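You operate a simulated robot arm through the tools that you are given. There is no shell and no other tool. Be economical: measure what you need, move in short steps, check, and stop when the job is done.

You are at the controls of a simulated two-armed robot. One attempt, no reset.

JOB
Screw the cap back on the bottle on the left end of the wooden bench. Then fetch the felt pad and set it on the upper open shelf by the aisle end. Then take the brass ring from the right end of the wooden bench and put it on the shelf under the wooden bench. Then turn the gap knob to 1 mm. Then put the folded cloth on the left end of the lift table away on the steel ledge on the control desk. Then fetch the blue wheel from the right end of the lift table and set it on the left end of the lift table. Then put the grey strap reel from the open end of the bench with the blue door on the right end of the wooden bench. Then take the small roller on the top of the grey table and put it away on the top of the beige drawer chest. Then take the print block from the open end of the bench with the blue door and put it on the shelf under the wooden bench. Then take the carton from the open end of the bench with the blue door and leave it on the near end of the blue cabinet top. Then open the feeder cupboard door, put the blue jar on the open end of the bench with the blue door away on the lower shelf in the feeder cupboard and shut the door again. Then fetch the scrub pad and set it in the blue tray. The order counts. Set down upright: carton, blue jar.

It is judged by the outcome, as a careful person would: the job done as asked, and still so three seconds after it is handed in. It fails if anything else is knocked over, pushed out of place, dropped, spilled or broken. A push-on lid holds only when it is set on centred and level and pressed home; a screw cap is set on level and turned clockwise until tight. Flat cloth is picked up by pressing the open fingertips on it (5 to 10 N) and closing them slowly along it; thin cloth reads only 2 to 8 mm in the jaws.

ROBOT AND FRAMES
Two 7-joint arms with two-finger parallel grippers on one trunk, on a base that drives. Base frame: it is fixed to the floor where the robot stands at the start and does not move with it; the origin is under the middle of the robot, x ahead of it, y to its left, z up; the surface under the hand at the start is at about z = 880. Lengths are in mm, angles in rad, forces in N, time in s.
The left shoulder is at the start at [30, 119, 1085], the right one opposite. With the tool pointing down near the work surface each hand reaches from about 260 to 680 mm from the robot's upright axis, wherever it stands, measured 20 degrees to its own side. Places, roughly: blue jar (6x6x8 cm) [-1100, 3800, 900]; blue tray (45x26x7 cm) [-100, 3800, 900]; bottle [500, 250, 1000]; brass ring (5x5x2 cm) [700, 1000, 900]; carton [-1250, 3750, 1000]; feeder cupboard door [-14500, -700, 900]; felt pad (5x4x4 cm) [500, 900, 900]; folded cloth (7x9x3 cm) [-14800, -400, 500]; gap knob [-15000, 100, 1400]; left end of the lift table [-14900, -400, 500]; lower shelf in the feeder cupboard (20x22 cm) [-14640, -720, 640]; near end of the blue cabinet top [-2900, 2700, 800]; print block [-1250, 4000, 1000]; right end of the wooden bench [600, 1000, 900]; scrub pad (7x5x4 cm) [-3300, 2500, 900]; shelf under the wooden bench [700, 600, 300]; small roller (7x3x9 cm) [400, 2500, 800]; steel ledge on the control desk (23x27 cm) [-10120, 2800, 980]; strap reel [-1000, 4000, 1000]; top of the beige drawer chest [-11800, -1400, 900]; upper open shelf by the aisle end [-1100, 3900, 500]; wheel [-14750, 750, 500]. Payload 3.43 kg a hand.
The TCP of each hand is the grasp point between the finger pads, 30 mm short of the fingertips. In the tool frame z runs along the fingers and y along their closing line. The gripper opens to 94 mm. The fingers are 28 mm wide and 10 mm thick; the gripper's body (50 by 96 mm) begins 55 mm behind the TCP.
Orientation is that of the tool frame in the base frame, as [roll, pitch, yaw] about the fixed x, y, z axes, in that order (R = Rz(yaw) Ry(pitch) Rx(roll)). With the fingers straight down and closing along the base's y, the tool's x points along the base's -x, its y along +y and its z along -z.

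CONTROLS
- The arms move only by the tool arm_command. It takes "left_targets", "right_targets" or both (then of equal length, played together; a hand with none holds still); each is a list of rows, each a list of 6 numbers: the shift along the base's x, y, z in mm, then the turn, a rotation vector about the base's x, y, z in rad. In form: [[tx, ty, tz, rx, ry, rz], ...]. A call has 1 to 10 rows; each row is the pose to reach, as a shift and turn from the pose commanded when the call began. "left_claw" and "right_claw" are, for a hand that has rows, the finger opening in mm, from 0 to 94, set as the call begins (left out, the last holds). Rows are played at 5 a second. More than 50 mm and 0.15 rad between two rows, or a gripper value outside its range, and nothing of the call is played. Where a pose cannot be reached the arm comes as near as it can. A force on the tool above 40 N (or 10 N above the force at the start of the call, whichever is more), or a blocked arm, ends the call early, and 0.2 s more pass. Each finger travels about 72 mm/s and halts on what it meets, pressing with about 39 N; the grip force reading is that of the motor and also rises with nothing between the fingers. The clock runs only during rows and for 0.2 s after the last one: add rows that repeat a pose to give the fingers time. The reply holds the time, the measured pose of the TCP, the force on the tool along the base axes, the opening and the grip force, in the units named above and with some noise, with the torque about the TCP (base axes, N m) and any sound that the robot's microphone picked up, and new pictures: "views" is both (left out), scene, wrist or none (wrist: the cameras of the hands that moved).
- Cameras (640 x 400 px; columns grow to the right, rows downward): "scene" is now at [29.9, 41.6, 1782.8]; the picture's right is [0.57, -0.82, 0.00], its down [-0.68, -0.47, -0.57] and it looks along [0.47, 0.32, -0.82] (base axes); focal length 274 px, centre (320, 200). "left" rides on the left gripper at [76, -14, -102] in its tool frame; the picture's right is [0.18, 0.98, 0.00], its down [-0.75, 0.14, -0.64] and it looks along [-0.63, 0.12, 0.77] (tool axes); focal length 243 px, centre (320, 200). "right" rides on the right gripper at [76, 14, -102] in its tool frame; the picture's right is [-0.18, 0.98, 0.00], its down [-0.75, -0.14, -0.64] and it looks along [-0.63, -0.12, 0.77] (tool axes); focal length 243 px, centre (320, 200). There is no depth. A picture from a camera that has moved, and an enlarged one, comes with that camera's place and axes in the base frame and with its lens.
- slide_trunk(by): slides the trunk up (or, below 0, down) by that many mm; the arms and the scene camera ride with it, the base frame stays. It gives what a move gives, with no picture.
- roll_base(legs): drives the robot by 1 to 6 legs, each [ahead, turn to the left] in mm and rad, along the robot's own axes; the way and the turn of a leg run together, so that a leg with both is an arc; at most 1500 mm and 3.142 rad a leg. The arms and the cameras ride along, it lands a little off, and it stops where it bumps. It gives what a move gives, and a new picture of the scene camera.
- pan_tilt(pan, tilt): turns the head with the scene camera to pan (to the left, within 2.496 rad either way) and tilt (down, from -0.506 to 1.204), counted from straight ahead of the robot. It gives what a move gives, and a new picture of the scene camera.
- zoom(camera, box): a new picture of the part [left, top, right, bottom] of that camera's present view, enlarged. The clock stands still meanwhile.
- sign_off(): hands the job in; it is judged then, once.

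Go step by step. Nothing tells you exact positions but the pictures and the camera data: compare them with the known pose of the tool, close in by small moves and look again before you grip or let go. The budget is 567 turns and 360 pictures, counting those below and the enlarged ones. Unless the task says otherwise, let go and move clear before handing in, and close with one line.

The tools are called as name(argument=value, ...) on one line, values as JSON. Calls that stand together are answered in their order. arm_command: Moves the arms, as the interface text tells. Its arguments: {"type":"object","properties":{"left_targets":{"type":"array"},"left_claw":{"type":"number"},"right_targets":{"type":"array"},"right_claw":{"type":"number"},"views":{"type":"string","enum":["both","scene","wrist","none"]}},"required":[]} The other tools are called the same way: slide_trunk (by) slides the trunk up or down; roll_base (legs) drives the base; pan_tilt (pan, tilt) turns the head that bears the scene camera; zoom (camera, box) takes an enlarged picture of a part of a camera's view; sign_off () hands the job in.

At the start:

```text
time: 0.0
left_tool_pos: [248.2, 349.7, 1187.1]
left_ee_rot: [-3.141, 0.0, -3.14]
left_contact_force: [-0.5, -0.5, -0.4]
left_ft_torque: [0.0, -0.02, -0.02]
left_opening: 93.6
left_gripper_force: 0.0
right_tool_pos: [429.1, 19.5, 1209.5]
right_ee_rot: [3.141, -0.001, -3.141]
right_contact_force: [0.2, 0.8, -0.7]
right_ft_torque: [0.01, 0.02, -0.01]
right_opening: 94.0
right_gripper_force: 0.1
trunk travel left (down, up): [-350.0, 60.0]
robot x, y, heading: [5.7, 0.9, 0.002]
head pan, tilt: [0.604, 0.969]
```

scene: 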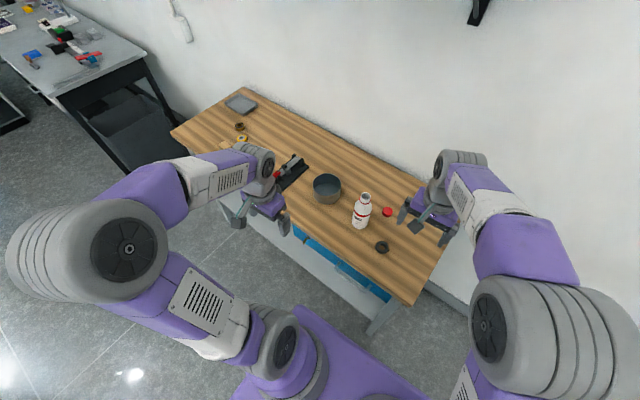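
right: 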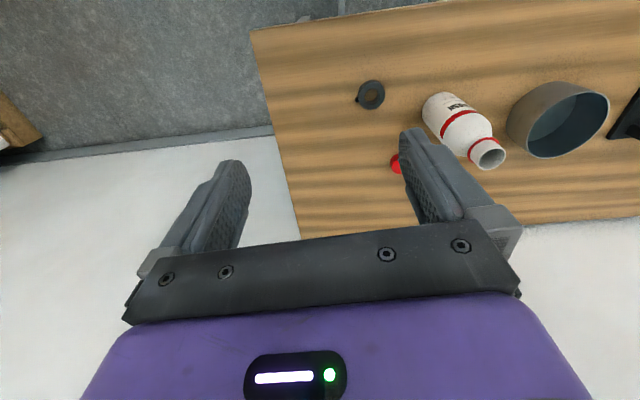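
left: 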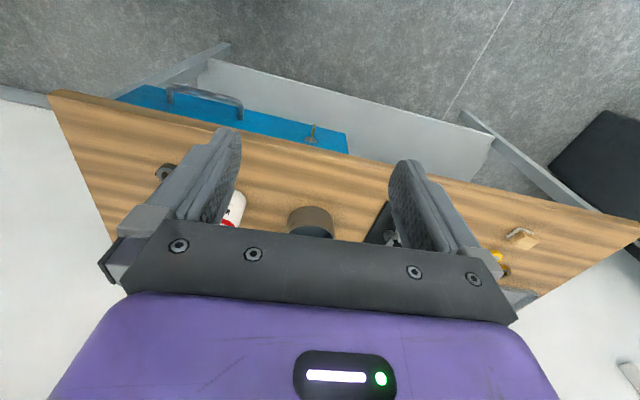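

I see the bottle and red cap near the right part of the bench; I'll zoom in to measure them.

zoom(camera="scene", box=[300, 150, 460, 250])

zoom(camera="right", box=[320, 50, 640, 250])

```text
4.00 times, centred on (380, 200) of scene
camera zoom: at [29.9, 41.6, 1782.8], right [0.57, -0.82, 0.0], down [-0.68, -0.47, -0.57], along [0.47, 0.32, -0.82], focal length 1097 px, centre (80, 200)
```

zoom: 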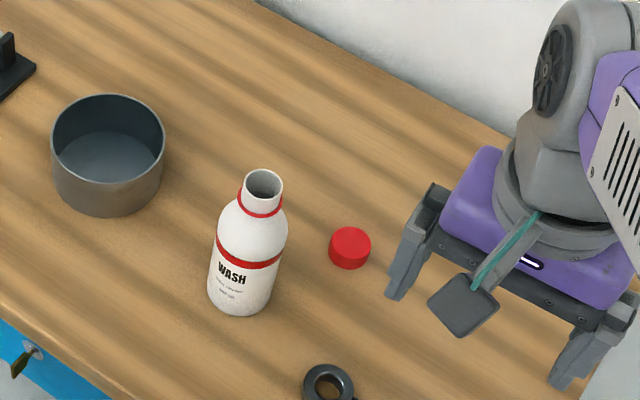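

```text
2.00 times, centred on (480, 150) of right
camera zoom: at [352.2, 32.1, 1312.1], right [0.18, 0.98, 0.0], down [0.75, -0.14, 0.64], along [0.63, -0.12, -0.77], focal length 485 px, centre (0, 300)
```

zoom: 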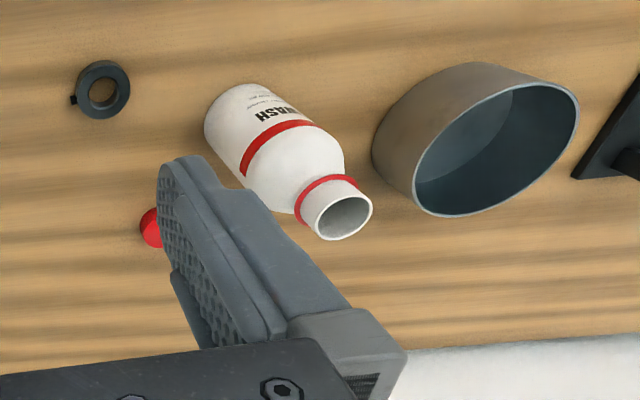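

The cap is around (642,146) and the bottle at about (539,208), with its mouth near z≈1055. The left hand goes above the cap, and the right hand swings out to come at the bottle later.

arm_command(right_targets=[[-15, -30, 0, 0, 0, 0], [-30, -60, 0, 0, -0.15, 0], [-45, -90, 0, 0, -0.3, 0], [-60, -110, 0, 0, -0.45, 0], [-70, -130, 0, 0, -0.6, 0], [-80, -150, 0, 0, -0.75, 0], [-80, -150, 0, 0, -0.9, 0], [-80, -150, 0, 0, -1.05, 0], [-80, -150, 0, 0, -1.05, 0], [-80, -150, 0, 0, -1.05, 0]], left_targets=[[39, -20, -10, 0, 0, 0], [78, -40, -20, 0, 0, 0], [118, -61, -40, 0, 0, 0], [157, -81, -60, 0, 0, 0], [197, -102, -80, 0, 0, 0], [236, -122, -100, 0, 0, 0], [276, -143, -120, 0, 0, 0], [315, -163, -140, 0, 0, 0], [354, -183, -160, 0, 0, 0], [390, -204, -180, 0, 0, 0]])

```text
time: 2.2
left_tool_pos: [640.8, 145.2, 1004.5]
left_ee_rot: [-3.141, -0.004, 3.14]
left_contact_force: [-0.1, -0.4, 0.0]
left_ft_torque: [-0.03, 0.04, 0.0]
left_opening: 93.8
left_gripper_force: 0.1
right_tool_pos: [416.3, -111.2, 1250.0]
right_ee_rot: [3.141, 1.048, -3.141]
right_contact_force: [0.1, -0.5, -0.8]
right_ft_torque: [0.0, 0.0, 0.0]
right_opening: 93.9
right_gripper_force: 0.1
right hand out of reach, approached as far as the arm can: row 6, 7, 8, 9, 10
trunk travel left (down, up): [-350.0, 60.0]
robot x, y, heading: [0.5, -3.0, -0.0]
head pan, tilt: [0.604, 0.969]
camera scene: at [31.8, 40.9, 1782.7], right [0.57, -0.82, 0.0], down [-0.68, -0.47, -0.57], along [0.47, 0.32, -0.82], focal length 274 px, centre (320, 200)
camera right: at [288.2, -97.6, 1235.6], right [0.09, 0.98, 0.16], down [-0.18, -0.14, 0.97], along [0.98, -0.12, 0.16], focal length 243 px, centre (320, 200)
camera left: at [564.8, 131.5, 1108.3], right [-0.18, 0.98, 0.0], down [0.76, 0.14, 0.64], along [0.63, 0.12, -0.77], focal length 243 px, centre (320, 200)
```

scene: 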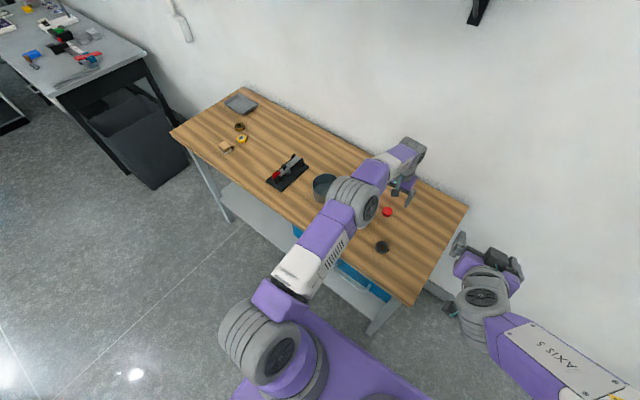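
right: 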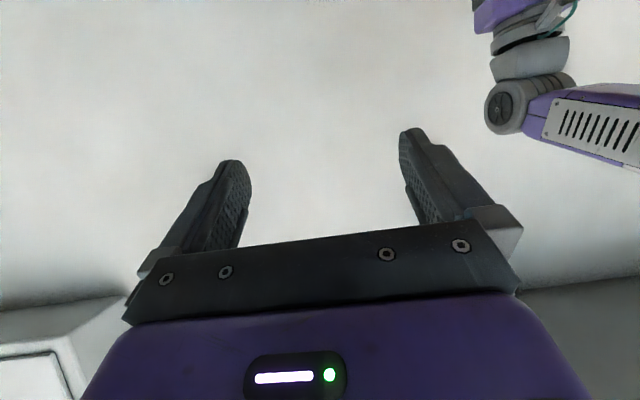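
left: 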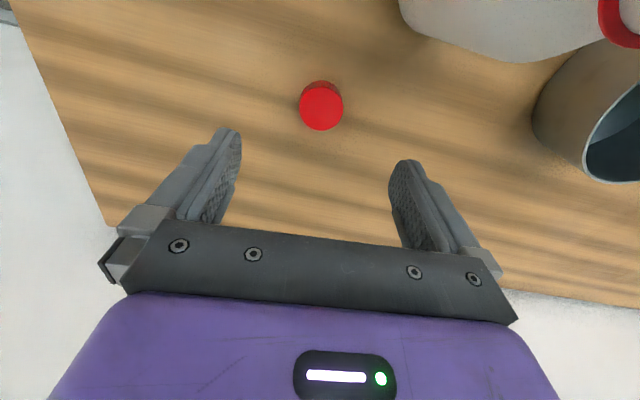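

The cap reads (633,146) in the wrist camera. I'll lower over it to fingertip height.

arm_command(left_targets=[[-7, 1, -40, 0, 0, 0], [-7, 1, -75, 0, 0, 0], [-7, 1, -90, 0, 0, 0]], views="wrist")

```text
time: 3.0
left_tool_pos: [632.4, 146.7, 914.5]
left_ee_rot: [-3.14, -0.001, -3.141]
left_contact_force: [-0.7, -0.5, 0.0]
left_ft_torque: [0.0, -0.02, 0.03]
left_opening: 93.9
left_gripper_force: 0.0
right_tool_pos: [414.5, -109.6, 1250.7]
right_ee_rot: [-3.14, 1.05, -3.14]
right_contact_force: [0.6, 0.7, 0.1]
right_ft_torque: [0.0, -0.02, -0.01]
right_opening: 93.9
right_gripper_force: 0.0
trunk travel left (down, up): [-350.0, 60.0]
robot x, y, heading: [-1.9, -2.3, 0.002]
head pan, tilt: [0.604, 0.969]
camera left: at [557.0, 133.5, 1018.8], right [-0.18, 0.98, 0.0], down [0.75, 0.14, 0.64], along [0.63, 0.12, -0.77], focal length 243 px, centre (320, 200)
```

left: 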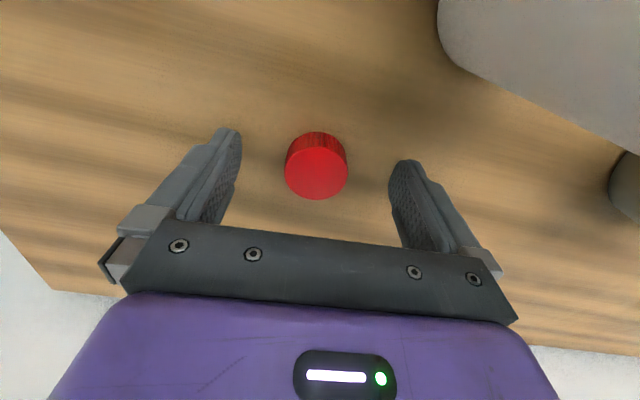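

Aligned; closing on the cap.

arm_command(left_targets=[[0, 0, -2, 0, 0, 0], [0, 0, -2, 0, 0, 0], [0, 0, -2, 0, 0, 0], [0, 0, -2, 0, 0, 0], [0, 0, -2, 0, 0, 0]], left_claw=25, views="wrist")

```text
time: 4.2
left_tool_pos: [632.1, 147.8, 913.2]
left_ee_rot: [-3.141, 0.002, -3.141]
left_contact_force: [0.0, -0.1, -0.1]
left_ft_torque: [-0.03, 0.01, 0.02]
left_opening: 35.8
left_gripper_force: 39.0
right_tool_pos: [413.9, -110.6, 1251.3]
right_ee_rot: [-3.138, 1.049, -3.139]
right_contact_force: [-0.1, 0.2, 1.0]
right_ft_torque: [0.03, -0.02, 0.01]
right_opening: 94.0
right_gripper_force: 0.1
trunk travel left (down, up): [-350.0, 60.0]
robot x, y, heading: [2.8, 0.4, -0.002]
head pan, tilt: [0.604, 0.969]
camera left: at [556.9, 133.7, 1017.2], right [-0.18, 0.98, 0.0], down [0.75, 0.14, 0.64], along [0.63, 0.12, -0.77], focal length 243 px, centre (320, 200)
```

left: 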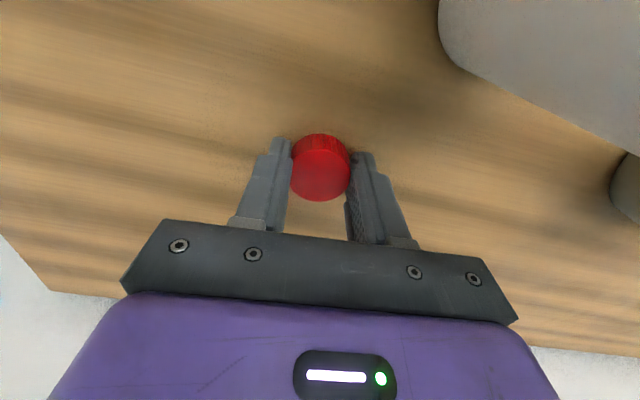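

Cap is gripped (36 mm). Lifting it clear while the right hand straightens its tilt a little.

arm_command(left_targets=[[0, 0, 40, 0, 0, 0], [0, 0, 85, 0, 0, 0], [0, 0, 130, 0, 0, 0], [0, 0, 175, 0, 0, 0], [0, 0, 220, 0, 0, 0], [0, 0, 250, 0, 0, 0]], right_targets=[[0, 0, -10, 0, 0.15, 0], [0, 0, -20, 0, 0.15, 0], [0, 0, -40, 0, 0.15, 0], [0, 0, -60, 0, 0.15, 0], [0, 0, -80, 0, 0.15, 0], [0, 0, -100, 0, 0.15, 0]], views="none")

arm_command(right_targets=[[0, 0, 0, 0, 0, 0.15], [0, 0, 0, 0, 0, 0.3], [0, 0, 0, 0, 0, 0.45], [0, 0, 0, 0, 0, 0.6], [0, 0, 0, 0, 0, 0.75], [0, 0, 0, 0, 0, 0.9], [0, 0, 0, 0, 0, 0.9]], views="scene")

```text
time: 5.6
left_tool_pos: [631.9, 148.8, 1164.0]
left_ee_rot: [3.141, -0.002, 3.14]
left_contact_force: [-0.6, -0.6, -0.2]
left_ft_torque: [0.0, 0.01, 0.02]
left_opening: 35.9
left_gripper_force: 39.0
right_tool_pos: [424.3, -109.0, 1153.6]
right_ee_rot: [-3.141, 0.9, -3.141]
right_contact_force: [0.3, 0.4, -0.6]
right_ft_torque: [0.0, -0.02, -0.01]
right_opening: 93.9
right_gripper_force: 0.1
right hand out of reach, approached as far as the arm can: row 5, 6
trunk travel left (down, up): [-350.0, 60.0]
robot x, y, heading: [-5.9, -0.1, -0.001]
head pan, tilt: [0.604, 0.969]
```

```text
time: 7.2
left_tool_pos: [631.6, 146.9, 1163.4]
left_ee_rot: [-3.141, 0.0, -3.142]
left_contact_force: [0.1, -0.5, -0.4]
left_ft_torque: [-0.01, 0.0, 0.02]
left_opening: 36.0
left_gripper_force: 39.1
right_tool_pos: [423.0, -108.2, 1154.3]
right_ee_rot: [-3.14, 0.902, -2.241]
right_contact_force: [0.4, -1.4, 0.1]
right_ft_torque: [-0.01, 0.0, 0.02]
right_opening: 94.0
right_gripper_force: 0.0
right hand out of reach, approached as far as the arm can: row 1
trunk travel left (down, up): [-350.0, 60.0]
robot x, y, heading: [-1.1, 1.7, 0.002]
head pan, tilt: [0.604, 0.969]
camera scene: at [29.3, 40.9, 1782.8], right [0.57, -0.82, 0.0], down [-0.68, -0.47, -0.57], along [0.47, 0.32, -0.82], focal length 274 px, centre (320, 200)
```

scene: 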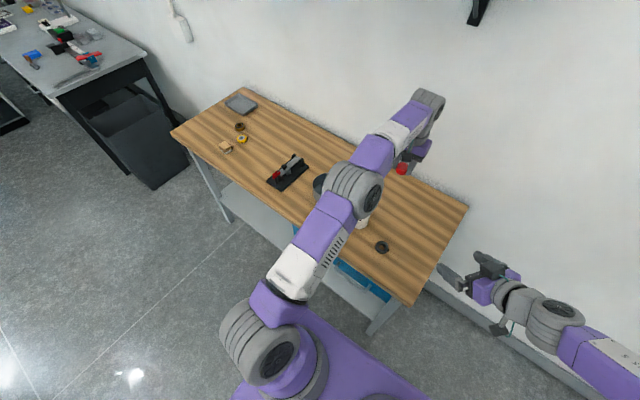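

Right hand moves to a pre-grasp in front of the bottle, and the left steps aside with the cap.

arm_command(right_targets=[[10, 36, -20, 0, 0, 0], [20, 73, -40, 0, 0, 0], [30, 110, -60, 0, 0, 0], [40, 146, -80, 0, 0, 0], [50, 183, -100, 0, 0, 0], [60, 220, -120, 0, 0, 0], [67, 255, -142, 0, 0, 0], [67, 255, -142, 0, 0, 0]], left_targets=[[-15, 40, 10, 0, 0, 0], [-30, 80, 20, 0, 0, 0], [-50, 120, 30, 0, 0, 0], [-70, 150, 30, 0, 0, 0], [-70, 150, 30, 0, 0, 0], [-70, 150, 30, 0, 0, 0], [-70, 150, 30, 0, 0, 0], [-70, 150, 30, 0, 0, 0]])

```text
time: 9.0
left_tool_pos: [560.3, 297.1, 1193.0]
left_ee_rot: [-3.142, -0.001, -3.141]
left_contact_force: [0.5, 0.3, -1.5]
left_ft_torque: [0.01, 0.0, -0.01]
left_opening: 35.7
left_gripper_force: 39.4
right_tool_pos: [491.3, 145.6, 1010.6]
right_ee_rot: [-3.14, 0.901, -2.241]
right_contact_force: [-0.9, 0.0, -0.3]
right_ft_torque: [-0.01, 0.01, 0.04]
right_opening: 94.1
right_gripper_force: 0.0
trunk travel left (down, up): [-350.0, 60.0]
robot x, y, heading: [1.8, -0.9, 0.008]
head pan, tilt: [0.604, 0.969]
camera scene: at [29.4, 40.7, 1782.8], right [0.57, -0.82, 0.0], down [-0.68, -0.47, -0.57], along [0.47, 0.32, -0.82], focal length 274 px, centre (320, 200)
camera right: at [400.4, 53.8, 1016.6], right [-0.7, 0.7, 0.14], down [0.09, -0.11, 0.99], along [0.71, 0.7, 0.02], focal length 243 px, centre (320, 200)
camera left: at [485.4, 283.4, 1296.3], right [-0.18, 0.98, 0.0], down [0.75, 0.14, 0.64], along [0.63, 0.12, -0.77], focal length 243 px, centre (320, 200)
```

scene: 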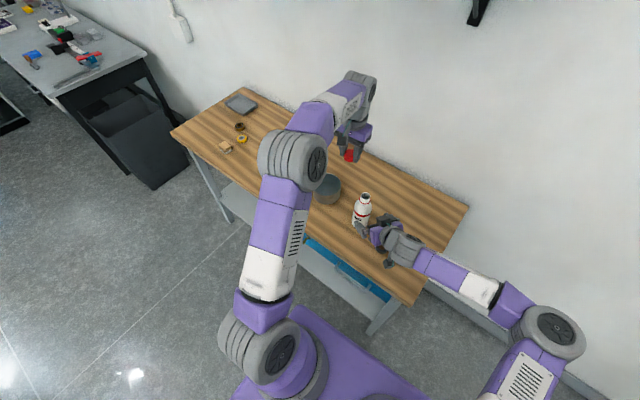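
right: 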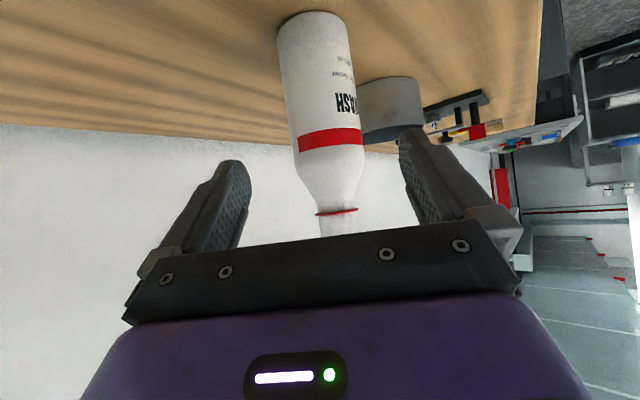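
left: 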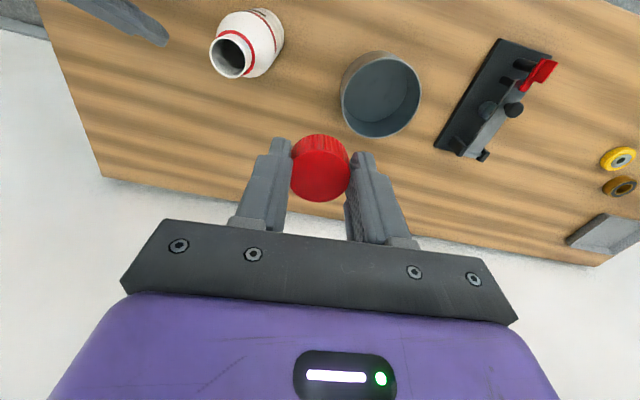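

Bottle axis measures (538,212). Advancing the right hand onto the body, then closing.

arm_command(right_targets=[[14, 22, -20, 0, 0, 0], [28, 42, -40, 0, 0, 0], [47, 66, -62, 0, 0, 0], [47, 66, -62, 0, 0, 0]], views="wrist")

```text
time: 10.0
left_tool_pos: [561.9, 297.0, 1192.3]
left_ee_rot: [-3.141, 0.001, 3.142]
left_contact_force: [0.1, 0.4, 1.0]
left_ft_torque: [-0.03, 0.01, 0.01]
left_opening: 35.8
left_gripper_force: 38.9
right_tool_pos: [537.0, 210.6, 949.9]
right_ee_rot: [-3.141, 0.901, -2.242]
right_contact_force: [-0.5, 0.1, 0.1]
right_ft_torque: [0.0, -0.01, 0.01]
right_opening: 94.0
right_gripper_force: 0.1
trunk travel left (down, up): [-350.0, 60.0]
robot x, y, heading: [2.4, -1.8, -0.004]
head pan, tilt: [0.604, 0.969]
camera right: at [446.8, 119.3, 954.3], right [-0.7, 0.7, 0.14], down [0.09, -0.11, 0.99], along [0.71, 0.7, 0.02], focal length 243 px, centre (320, 200)
```

right: 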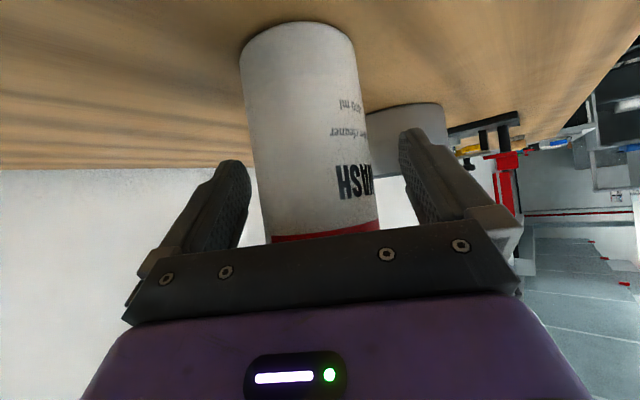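

Bottle is between the fingers; close gently around it.

arm_command(right_targets=[[0, 0, 0, 0, 0, 0], [0, 0, 0, 0, 0, 0], [0, 0, 0, 0, 0, 0], [0, 0, 0, 0, 0, 0]], right_claw=50, views="both")

zoom(camera="left", box=[160, 0, 360, 125])

```text
time: 11.0
left_tool_pos: [561.9, 297.1, 1192.5]
left_ee_rot: [3.141, 0.0, -3.141]
left_contact_force: [0.2, 0.0, 0.0]
left_ft_torque: [0.0, 0.04, -0.03]
left_opening: 35.8
left_gripper_force: 38.9
right_tool_pos: [538.2, 212.9, 949.4]
right_ee_rot: [-3.141, 0.9, -2.241]
right_contact_force: [1.4, -0.6, 0.9]
right_ft_torque: [0.02, -0.04, -0.02]
right_opening: 63.0
right_gripper_force: 38.8
trunk travel left (down, up): [-350.0, 60.0]
robot x, y, heading: [-0.7, 1.5, -0.0]
head pan, tilt: [0.604, 0.969]
camera scene: at [30.2, 41.6, 1782.8], right [0.57, -0.82, 0.0], down [-0.68, -0.47, -0.57], along [0.47, 0.32, -0.82], focal length 274 px, centre (320, 200)
camera right: at [447.3, 119.6, 954.4], right [-0.7, 0.7, 0.14], down [0.09, -0.11, 0.99], along [0.71, 0.7, 0.02], focal length 243 px, centre (320, 200)
```

scene: 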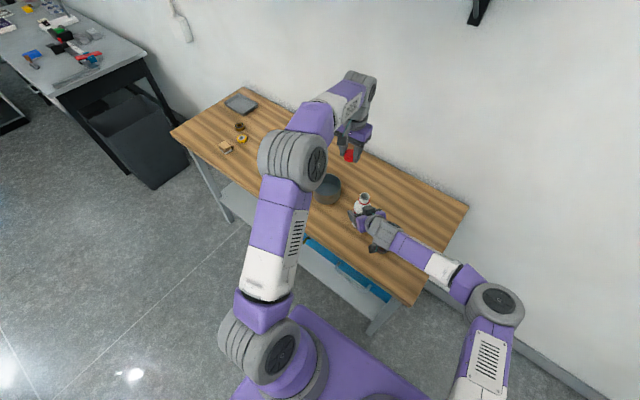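
right: 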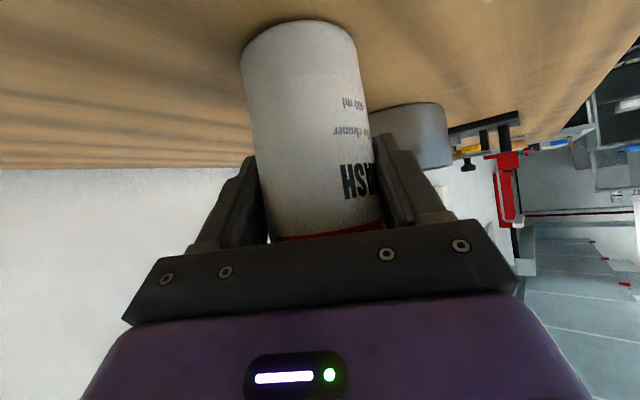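

```text
3.20 times, centred on (260, 62) of left
camera zoom: at [486.0, 284.1, 1295.9], right [-0.18, 0.98, 0.0], down [0.75, 0.14, 0.64], along [0.63, 0.12, -0.77], focal length 776 px, centre (512, 640)
```

zoom: 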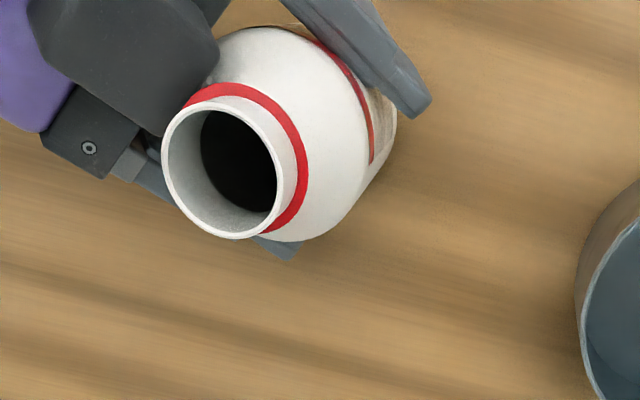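

Bottle held (63 mm). Zooming the scene to triangulate the mouth.

zoom(camera="scene", box=[320, 130, 416, 190])

zoom(camera="scene", box=[320, 180, 416, 240])

```text
6.67 times, centred on (368, 160) of scene
camera zoom: at [30.2, 41.6, 1782.8], right [0.57, -0.82, 0.0], down [-0.68, -0.47, -0.57], along [0.47, 0.32, -0.82], focal length 1828 px, centre (0, 467)
```

zoom: 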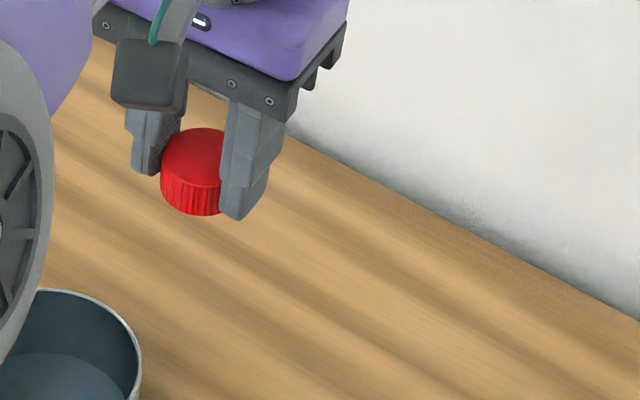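

```text
6.67 times, centred on (368, 210) of scene
camera zoom: at [30.2, 41.6, 1782.8], right [0.57, -0.82, 0.0], down [-0.68, -0.47, -0.57], along [0.47, 0.32, -0.82], focal length 1828 px, centre (0, 133)
```

zoom: 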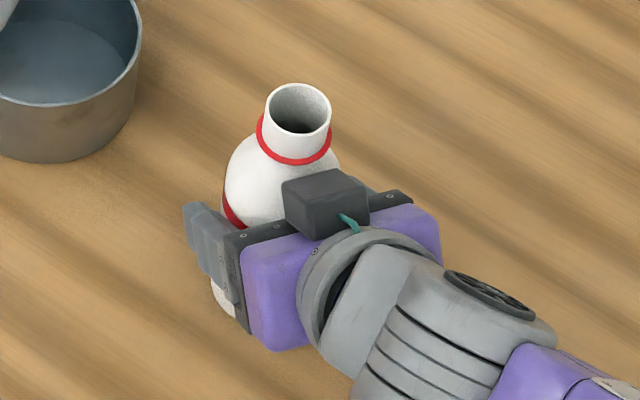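

Mouth is about (537.5,213, z≈1052). I'll bring the cap above it, pre-rotating the left wrist counter-clockwise for turning range.

arm_command(left_targets=[[-6, -20, 0, 0, 0, 0.15], [-12, -40, 0, 0, 0, 0.3], [-18, -60, 0, 0, 0, 0.45], [-25, -84, 0, 0, 0, 0.6], [-25, -84, -20, 0, 0, 0.75], [-25, -84, -40, 0, 0, 0.9], [-25, -84, -60, 0, 0, 1.05], [-25, -84, -80, 0, 0, 1.2], [-25, -84, -80, 0, 0, 1.2]], views="wrist")

zoom(camera="scene", box=[320, 150, 416, 210])

```text
time: 13.0
left_tool_pos: [537.3, 211.9, 1112.7]
left_ee_rot: [-3.14, -0.001, -1.939]
left_contact_force: [-0.5, -0.4, -0.6]
left_ft_torque: [0.0, -0.01, -0.03]
left_opening: 35.9
left_gripper_force: 38.9
right_tool_pos: [537.9, 212.7, 950.5]
right_ee_rot: [-3.14, 0.901, -2.24]
right_contact_force: [-0.3, -0.2, -0.7]
right_ft_torque: [0.0, 0.14, 0.03]
right_opening: 63.0
right_gripper_force: 38.5
trunk travel left (down, up): [-350.0, 60.0]
robot x, y, heading: [0.8, 1.6, -0.004]
head pan, tilt: [0.604, 0.969]
camera left: at [523.6, 137.4, 1216.2], right [-0.98, 0.18, 0.0], down [0.14, 0.75, 0.64], along [0.12, 0.63, -0.77], focal length 243 px, centre (320, 200)
```

left: 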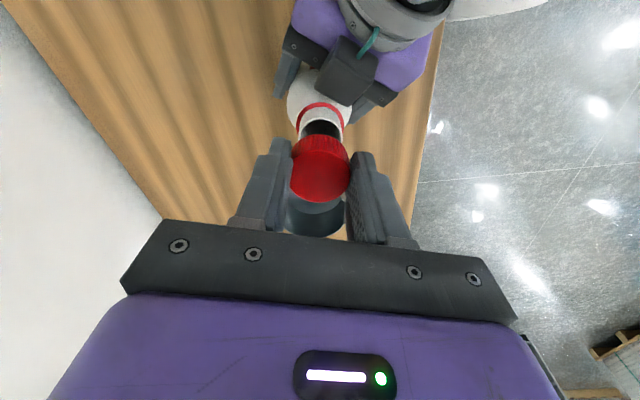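

```text
6.67 times, centred on (368, 180) of scene
camera zoom: at [29.7, 41.7, 1782.8], right [0.57, -0.82, 0.0], down [-0.68, -0.47, -0.57], along [0.47, 0.32, -0.82], focal length 1828 px, centre (0, 333)
```

zoom: 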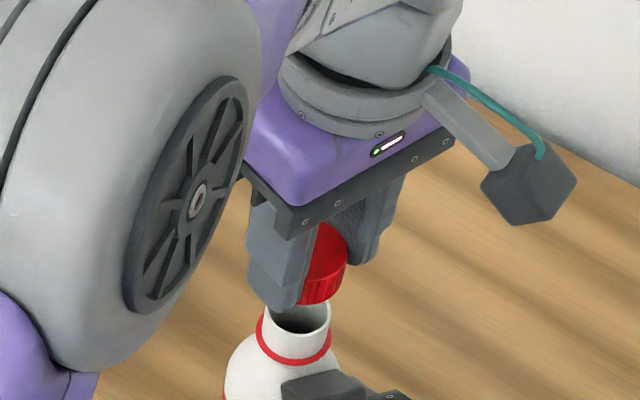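

The cap is above the mouth, but a cube on top of the right hand sits close to the neck. I'll regrip the bottle 22 mm lower for clearance.

arm_command(right_targets=[[0, 0, 0, 0, 0, 0], [0, 0, 0, 0, 0, 0], [0, 0, -10, 0, 0, 0], [0, 0, -22, 0, 0, 0]], right_claw=85, views="none")

arm_command(right_targets=[[0, 0, 0, 0, 0, 0], [0, 0, 0, 0, 0, 0], [0, 0, 0, 0, 0, 0], [0, 0, 0, 0, 0, 0]], right_claw=50, views="scene")

zoom(camera="left", box=[220, 40, 420, 165])

zoom(camera="scene", box=[320, 150, 416, 210])

```text
time: 14.0
left_tool_pos: [538.0, 213.2, 1114.8]
left_ee_rot: [-3.14, 0.0, -1.943]
left_contact_force: [-0.2, -0.5, 0.1]
left_ft_torque: [-0.01, -0.03, -0.02]
left_opening: 35.6
left_gripper_force: 38.9
right_tool_pos: [538.1, 212.7, 928.8]
right_ee_rot: [-3.14, 0.901, -2.241]
right_contact_force: [-0.9, -1.4, 1.8]
right_ft_torque: [0.05, -0.06, -0.01]
right_opening: 84.8
right_gripper_force: 0.0
trunk travel left (down, up): [-350.0, 60.0]
robot x, y, heading: [-1.0, 0.8, -0.001]
head pan, tilt: [0.604, 0.969]
```

```text
time: 15.0
left_tool_pos: [537.0, 211.7, 1112.5]
left_ee_rot: [-3.141, 0.0, -1.943]
left_contact_force: [0.0, 0.3, -0.2]
left_ft_torque: [-0.02, 0.03, 0.02]
left_opening: 35.6
left_gripper_force: 39.1
right_tool_pos: [537.9, 211.9, 929.5]
right_ee_rot: [-3.14, 0.9, -2.241]
right_contact_force: [1.4, -1.4, 2.8]
right_ft_torque: [0.02, -0.11, -0.05]
right_opening: 63.0
right_gripper_force: 38.8
trunk travel left (down, up): [-350.0, 60.0]
robot x, y, heading: [1.6, 0.1, 0.004]
head pan, tilt: [0.604, 0.969]
camera scene: at [29.8, 41.2, 1782.8], right [0.57, -0.82, 0.0], down [-0.68, -0.47, -0.57], along [0.47, 0.32, -0.82], focal length 274 px, centre (320, 200)
```

scene: 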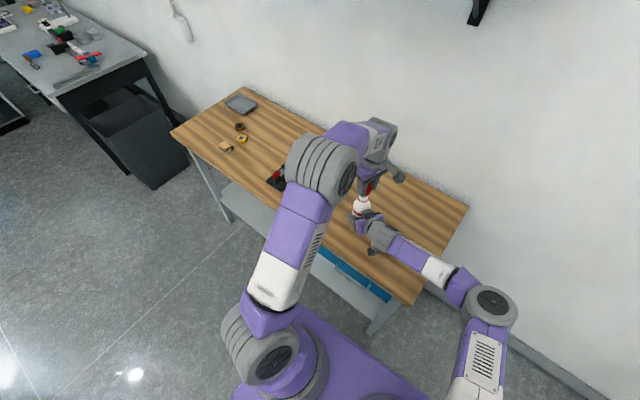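

```text
3.20 times, centred on (320, 102) of left
camera zoom: at [523.5, 137.1, 1216.4], right [-0.98, 0.18, 0.0], down [0.14, 0.75, 0.64], along [0.12, 0.63, -0.77], focal length 776 px, centre (320, 512)
```

zoom: 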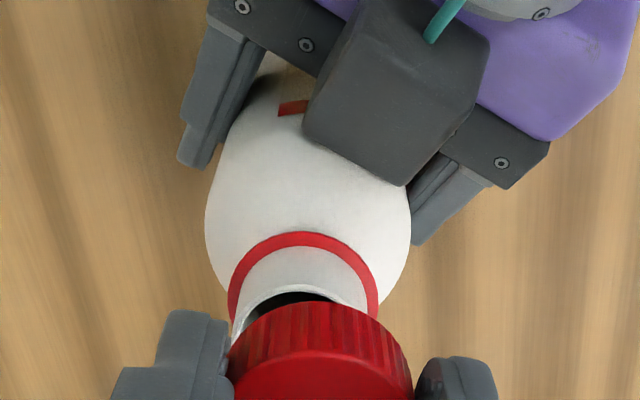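

```text
6.67 times, centred on (368, 180) of scene
camera zoom: at [29.8, 41.2, 1782.8], right [0.57, -0.82, 0.0], down [-0.68, -0.47, -0.57], along [0.47, 0.32, -0.82], focal length 1828 px, centre (0, 333)
```

zoom: 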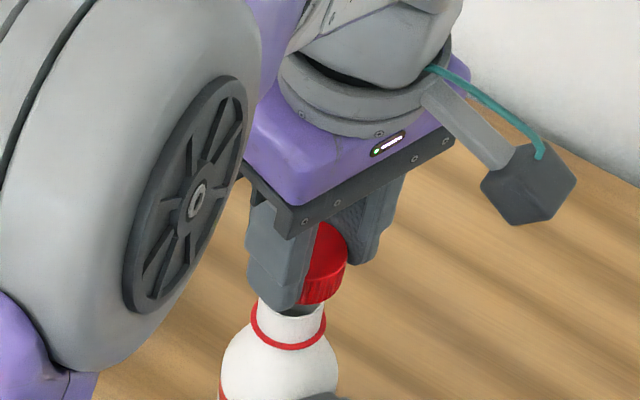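

The lowered palm nudged the bottle forward about 9 mm. I'll open, back the right hand off so the palm is clear, regrip and re-measure.

arm_command(right_targets=[[0, 0, 0, 0, 0, 0], [0, 0, 0, 0, 0, 0], [-3, -4, 0, 0, 0, 0], [-3, -4, 0, 0, 0, 0]], right_claw=85, views="none")

arm_command(right_targets=[[0, 0, 0, 0, 0, 0], [0, 0, 0, 0, 0, 0], [0, 0, 0, 0, 0, 0], [0, 0, 0, 0, 0, 0]], right_claw=50, views="wrist")

arm_command(left_targets=[[30, 20, 20, 0, 0, 0], [60, 40, 40, 0, 0, 0], [60, 60, 60, 0, 0, 0]], views="wrist")

zoom(camera="scene", box=[320, 180, 416, 240])

```text
time: 16.0
left_tool_pos: [537.1, 213.4, 1112.3]
left_ee_rot: [3.14, 0.0, -1.942]
left_contact_force: [-0.2, 0.5, -0.2]
left_ft_torque: [-0.03, 0.0, 0.01]
left_opening: 35.5
left_gripper_force: 39.3
right_tool_pos: [533.8, 208.1, 929.3]
right_ee_rot: [-3.14, 0.902, -2.242]
right_contact_force: [-0.9, -1.2, 0.3]
right_ft_torque: [0.06, -0.04, 0.01]
right_opening: 85.2
right_gripper_force: 0.0
trunk travel left (down, up): [-350.0, 60.0]
robot x, y, heading: [0.5, 1.9, 0.002]
head pan, tilt: [0.604, 0.969]
```

```text
time: 17.0
left_tool_pos: [537.8, 212.6, 1113.4]
left_ee_rot: [-3.141, 0.0, -1.943]
left_contact_force: [0.7, 0.4, 0.7]
left_ft_torque: [-0.03, 0.0, 0.04]
left_opening: 35.7
left_gripper_force: 38.9
right_tool_pos: [535.9, 207.6, 928.5]
right_ee_rot: [-3.139, 0.902, -2.241]
right_contact_force: [0.1, -1.1, 0.6]
right_ft_torque: [-0.02, -0.02, -0.04]
right_opening: 62.9
right_gripper_force: 39.3
trunk travel left (down, up): [-350.0, 60.0]
robot x, y, heading: [2.3, -5.4, 0.001]
head pan, tilt: [0.604, 0.969]
camera right: at [444.1, 115.4, 932.9], right [-0.7, 0.7, 0.14], down [0.09, -0.11, 0.99], along [0.71, 0.7, 0.02], focal length 243 px, centre (320, 200)
```

right: 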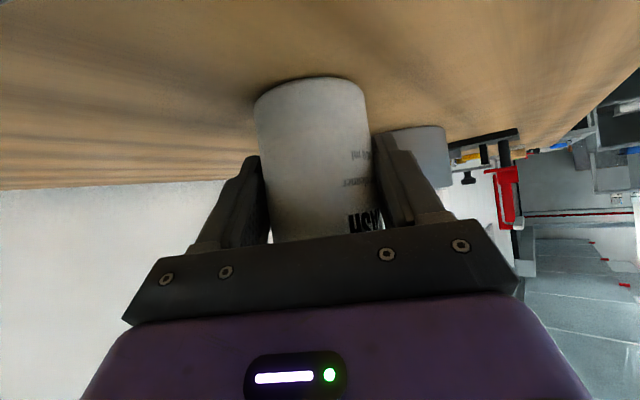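

```text
time: 17.8
left_tool_pos: [597.4, 273.0, 1172.3]
left_ee_rot: [-3.141, -0.001, -1.941]
left_contact_force: [-0.2, -1.0, 0.2]
left_ft_torque: [0.03, 0.0, 0.0]
left_opening: 35.8
left_gripper_force: 39.4
right_tool_pos: [534.3, 208.1, 928.4]
right_ee_rot: [-3.14, 0.899, -2.241]
right_contact_force: [0.5, 1.0, -0.2]
right_ft_torque: [0.11, -0.04, -0.05]
right_opening: 62.3
right_gripper_force: 39.3
trunk travel left (down, up): [-350.0, 60.0]
robot x, y, heading: [-3.3, -2.4, 0.001]
head pan, tilt: [0.604, 0.969]
camera left: at [583.2, 198.2, 1276.9], right [-0.98, 0.18, 0.0], down [0.14, 0.75, 0.64], along [0.12, 0.63, -0.77], focal length 243 px, centre (320, 200)
```

left: 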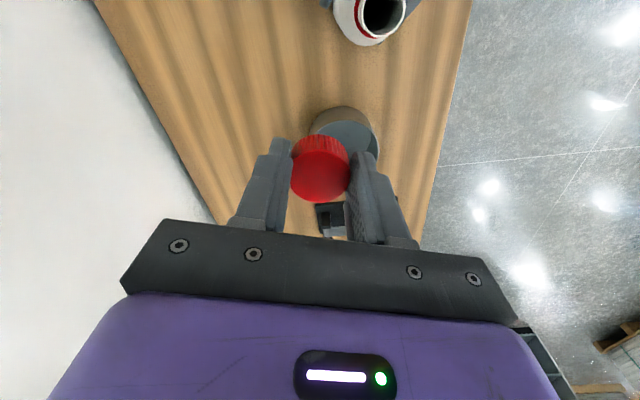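

```text
6.67 times, centred on (368, 210) of scene
camera zoom: at [29.5, 42.5, 1782.7], right [0.57, -0.82, 0.0], down [-0.68, -0.47, -0.57], along [0.47, 0.32, -0.82], focal length 1828 px, centre (0, 133)
```

zoom: 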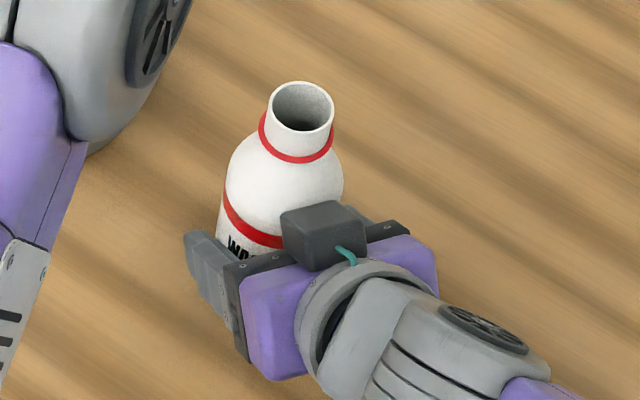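

The bottle is upright again, with the rim near (539,212). Bringing the cap back over it.

arm_command(left_targets=[[-30, -31, -10, 0, 0, 0], [-59, -62, -30, 0, 0, 0], [-59, -62, -60, 0, 0, 0], [-59, -62, -60, 0, 0, 0]], views="none")

zoom(camera="left", box=[220, 60, 420, 185])

zoom(camera="scene", box=[340, 170, 388, 200])

```text
time: 18.8
left_tool_pos: [536.4, 210.5, 1113.6]
left_ee_rot: [3.141, 0.001, -1.939]
left_contact_force: [-0.4, -1.5, 0.6]
left_ft_torque: [0.03, 0.0, 0.01]
left_opening: 35.9
left_gripper_force: 39.1
right_tool_pos: [535.9, 207.9, 928.7]
right_ee_rot: [-3.141, 0.9, -2.24]
right_contact_force: [-0.3, 0.3, 0.1]
right_ft_torque: [0.07, -0.06, -0.02]
right_opening: 62.7
right_gripper_force: 39.3
trunk travel left (down, up): [-350.0, 60.0]
robot x, y, heading: [2.4, 1.9, -0.001]
head pan, tilt: [0.604, 0.969]
```

```text
3.20 times, centred on (320, 122) of left
camera zoom: at [523.4, 135.1, 1216.1], right [-0.98, 0.18, 0.0], down [0.14, 0.75, 0.64], along [0.12, 0.63, -0.77], focal length 776 px, centre (320, 448)
```

zoom: 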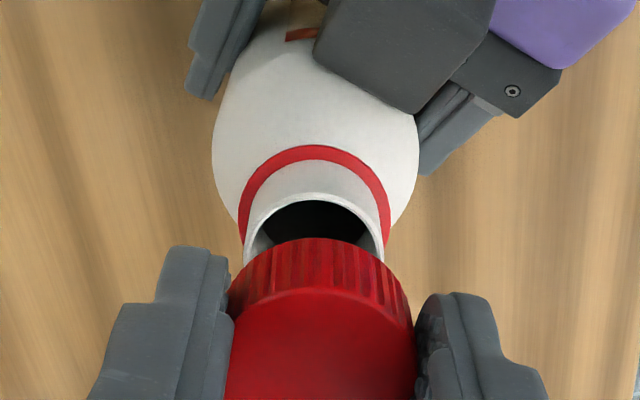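

```text
13.33 times, centred on (364, 185) of scene
camera zoom: at [29.8, 41.7, 1782.8], right [0.57, -0.82, 0.0], down [-0.68, -0.47, -0.57], along [0.47, 0.32, -0.82], focal length 3656 px, centre (-267, 400)
```

zoom: 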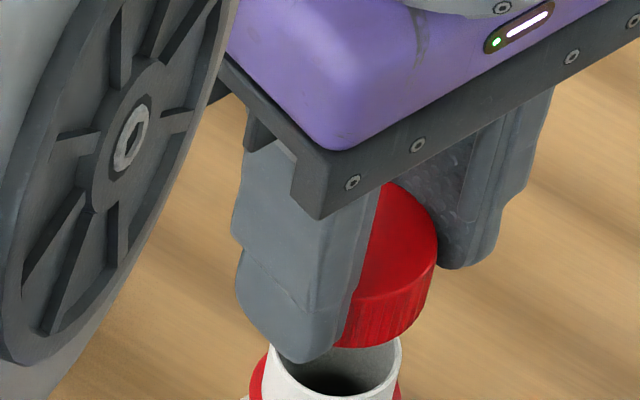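

Nearly concentric; nudge (+1.3,+1.5) and descend until light contact.

arm_command(left_targets=[[1.3, 1.5, -10, 0, 0, 0], [1.3, 1.5, -20, 0, 0, 0], [1.3, 1.5, -24, 0, 0, 0], [1.3, 1.5, -26, 0, 0, 0]], views="none")

zoom(camera="left", box=[220, 60, 420, 185])

```text
time: 19.8
left_tool_pos: [537.9, 212.3, 1086.8]
left_ee_rot: [-3.141, 0.001, -1.941]
left_contact_force: [0.3, 0.1, 0.0]
left_ft_torque: [0.03, 0.03, -0.03]
left_opening: 36.1
left_gripper_force: 38.8
right_tool_pos: [535.0, 208.3, 928.3]
right_ee_rot: [-3.14, 0.9, -2.242]
right_contact_force: [-0.2, -0.2, 0.2]
right_ft_torque: [0.02, -0.09, -0.05]
right_opening: 62.4
right_gripper_force: 38.6
trunk travel left (down, up): [-350.0, 60.0]
robot x, y, heading: [-0.7, -2.9, -0.001]
head pan, tilt: [0.604, 0.969]
```

```text
3.20 times, centred on (320, 122) of left
camera zoom: at [525.3, 137.3, 1190.6], right [-0.98, 0.18, 0.0], down [0.14, 0.75, 0.64], along [0.12, 0.63, -0.77], focal length 776 px, centre (320, 448)
```

zoom: 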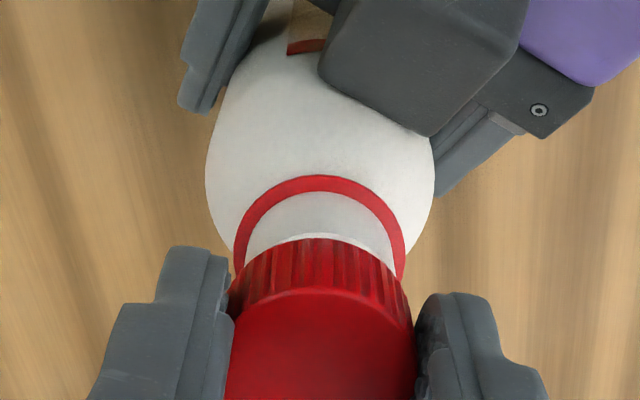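

Aligned sideways; continuing down in tiny steps.

arm_command(left_targets=[[0, 0, -1.5, 0, 0, 0], [0, 0, -3, 0, 0, 0], [0, 0, -4.5, 0, 0, 0], [0, 0, -6, 0, 0, 0]], views="none")

```text
time: 20.8
left_tool_pos: [540.9, 212.3, 1084.5]
left_ee_rot: [-3.134, 0.002, -1.943]
left_contact_force: [-4.2, -3.2, 38.0]
left_ft_torque: [-0.3, 0.43, 0.07]
left_opening: 35.7
left_gripper_force: 38.6
right_tool_pos: [533.5, 207.1, 928.3]
right_ee_rot: [-3.135, 0.9, -2.238]
right_contact_force: [12.3, 7.3, -8.2]
right_ft_torque: [-0.12, -0.7, -0.1]
right_opening: 62.6
right_gripper_force: 38.7
trunk travel left (down, up): [-350.0, 60.0]
robot x, y, heading: [-2.1, 1.2, 0.003]
head pan, tilt: [0.604, 0.969]
```

Cap is seated on the rim. Easing the press slightly and turning clockwise.

arm_command(left_targets=[[0, 0, 2.5, 0, 0, 0], [0, 0, 2.5, 0, 0, -0.15], [0, 0, 2.2, 0, 0, -0.3], [0, 0, 2, 0, 0, -0.45], [0, 0, 1.8, 0, 0, -0.6], [0, 0, 1.6, 0, 0, -0.75], [0, 0, 1.4, 0, 0, -0.9]], views="none")

```text
time: 22.4
left_tool_pos: [536.5, 214.8, 1077.9]
left_ee_rot: [3.136, -0.008, -2.843]
left_contact_force: [-2.5, -2.1, -2.6]
left_ft_torque: [-0.04, 0.06, -0.03]
left_opening: 35.6
left_gripper_force: 39.5
right_tool_pos: [533.9, 209.0, 928.6]
right_ee_rot: [3.137, 0.903, -2.242]
right_contact_force: [2.5, 2.7, -0.1]
right_ft_torque: [-0.16, 0.39, 0.01]
right_opening: 62.5
right_gripper_force: 38.8
trunk travel left (down, up): [-350.0, 60.0]
robot x, y, heading: [-1.3, -0.8, 0.0]
head pan, tilt: [0.604, 0.969]
```

It's threading (dropped ~6 mm). Continue turning, following it down.

arm_command(left_targets=[[0, 0, -3, 0, 0, -0.15], [0, 0, -3.5, 0, 0, -0.3], [0, 0, -4, 0, 0, -0.45], [0, 0, -4.3, 0, 0, -0.6], [0, 0, -4.6, 0, 0, -0.75], [0, 0, -5, 0, 0, -0.9], [0, 0, -5.3, 0, 0, -1.05], [0, 0, -5.6, 0, 0, -1.2]], views="wrist")

```text
time: 24.2
left_tool_pos: [539.5, 211.9, 1077.4]
left_ee_rot: [3.141, -0.001, 2.24]
left_contact_force: [-1.5, 7.2, 1.6]
left_ft_torque: [0.23, 0.03, 0.14]
left_opening: 35.7
left_gripper_force: 38.7
right_tool_pos: [534.8, 207.3, 929.5]
right_ee_rot: [-3.137, 0.899, -2.241]
right_contact_force: [5.5, -6.8, 6.5]
right_ft_torque: [0.8, -0.25, -0.15]
right_opening: 62.3
right_gripper_force: 39.6
trunk travel left (down, up): [-350.0, 60.0]
robot x, y, heading: [4.4, -3.4, 0.004]
head pan, tilt: [0.604, 0.969]
camera left: at [481.4, 264.8, 1181.0], right [0.66, 0.75, 0.0], down [0.58, -0.5, 0.64], along [0.49, -0.42, -0.77], focal length 243 px, centre (320, 200)
```

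left: 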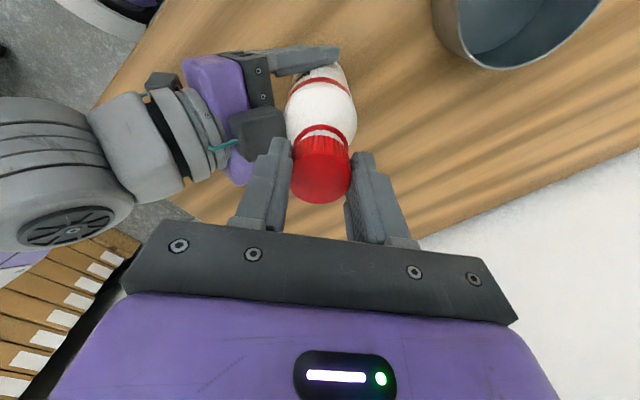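

Regripping: open slightly, rise, rotate back counter-clockwise, come down again.

arm_command(left_targets=[[0, 0, 0, 0, 0, 0], [0, 0, 0, 0, 0, 0], [0, 0, 12, 0, 0, 0], [0, 0, 30, 0, 0, 0], [0, 0, 30, 0, 0, 0.15], [0, 0, 30, 0, 0, 0.3], [0, 0, 30, 0, 0, 0.45], [0, 0, 30, 0, 0, 0.6], [0, 0, 30, 0, 0, 0.75], [0, 0, 30, 0, 0, 0.9]], left_claw=48, views="none")

arm_command(left_targets=[[0, 0, 0, 0, 0, 0.15], [0, 0, 0, 0, 0, 0.3], [0, 0, 0, 0, 0, 0.45], [0, 0, 0, 0, 0, 0.6], [0, 0, 0, 0, 0, 0.75], [0, 0, 0, 0, 0, 0.9], [0, 0, 0, 0, 0, 1.05], [0, 0, 0, 0, 0, 1.2], [0, 0, 0, 0, 0, 1.2]], views="wrist")

zoom(camera="scene", box=[340, 170, 388, 200])

```text
time: 26.4
left_tool_pos: [537.9, 213.2, 1107.1]
left_ee_rot: [-3.142, 0.001, -3.139]
left_contact_force: [0.2, -0.1, 0.2]
left_ft_torque: [0.01, -0.04, 0.0]
left_opening: 48.0
left_gripper_force: 0.1
right_tool_pos: [533.8, 210.0, 929.6]
right_ee_rot: [-3.138, 0.9, -2.24]
right_contact_force: [-2.6, 4.5, 5.9]
right_ft_torque: [0.09, -0.1, 0.08]
right_opening: 62.2
right_gripper_force: 38.8
trunk travel left (down, up): [-350.0, 60.0]
robot x, y, heading: [-2.9, 1.6, -0.001]
head pan, tilt: [0.604, 0.969]
```

```text
time: 28.4
left_tool_pos: [539.0, 212.4, 1107.5]
left_ee_rot: [-3.141, 0.0, -1.939]
left_contact_force: [0.0, -0.5, -0.4]
left_ft_torque: [0.02, -0.05, 0.01]
left_opening: 47.9
left_gripper_force: 0.1
right_tool_pos: [534.6, 209.5, 929.5]
right_ee_rot: [-3.14, 0.901, -2.238]
right_contact_force: [-3.4, 1.3, 6.9]
right_ft_torque: [0.03, -0.06, 0.01]
right_opening: 62.0
right_gripper_force: 38.8
trunk travel left (down, up): [-350.0, 60.0]
robot x, y, heading: [3.5, 0.9, 0.002]
head pan, tilt: [0.604, 0.969]
camera left: at [524.7, 137.3, 1211.1], right [-0.98, 0.18, 0.0], down [0.14, 0.75, 0.64], along [0.12, 0.63, -0.77], focal length 243 px, centre (320, 200)
```

left: 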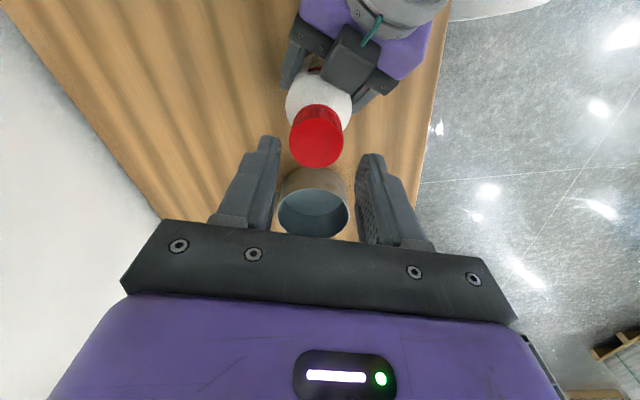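

```text
13.33 times, centred on (364, 185) of scene
camera zoom: at [28.5, 41.7, 1782.8], right [0.57, -0.82, 0.0], down [-0.68, -0.47, -0.57], along [0.47, 0.32, -0.82], focal length 3656 px, centre (-267, 400)
```

zoom: 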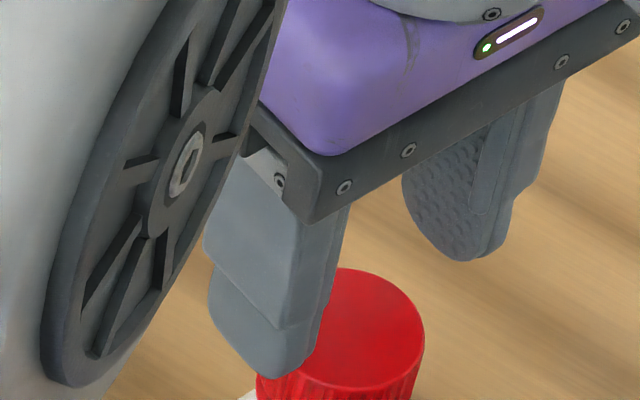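

The cap looks slightly shifted; zoom to check bottle uprightness before regripping.

zoom(camera="left", box=[240, 40, 400, 140])

zoom(camera="scene", box=[320, 180, 416, 240])

```text
4.00 times, centred on (320, 90) of left
camera zoom: at [524.7, 137.3, 1211.1], right [-0.98, 0.18, 0.0], down [0.14, 0.75, 0.64], along [0.12, 0.63, -0.77], focal length 970 px, centre (320, 640)
```

zoom: 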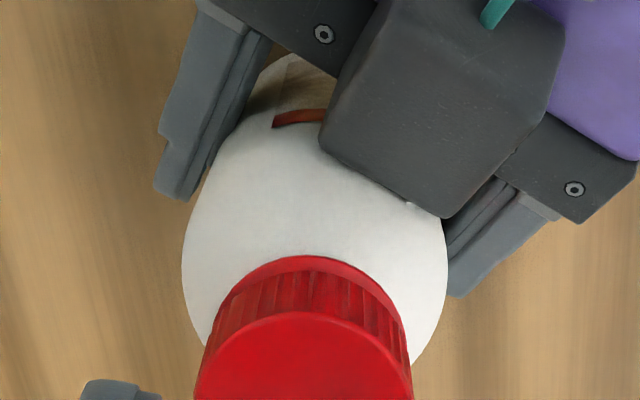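

```text
6.67 times, centred on (368, 210) of scene
camera zoom: at [28.5, 41.7, 1782.8], right [0.57, -0.82, 0.0], down [-0.68, -0.47, -0.57], along [0.47, 0.32, -0.82], focal length 1828 px, centre (0, 133)
```

zoom: 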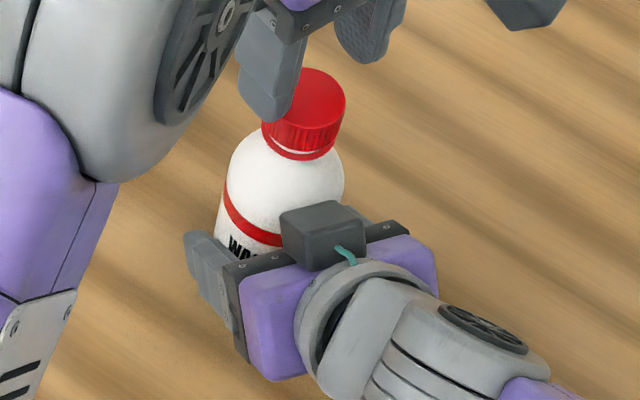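

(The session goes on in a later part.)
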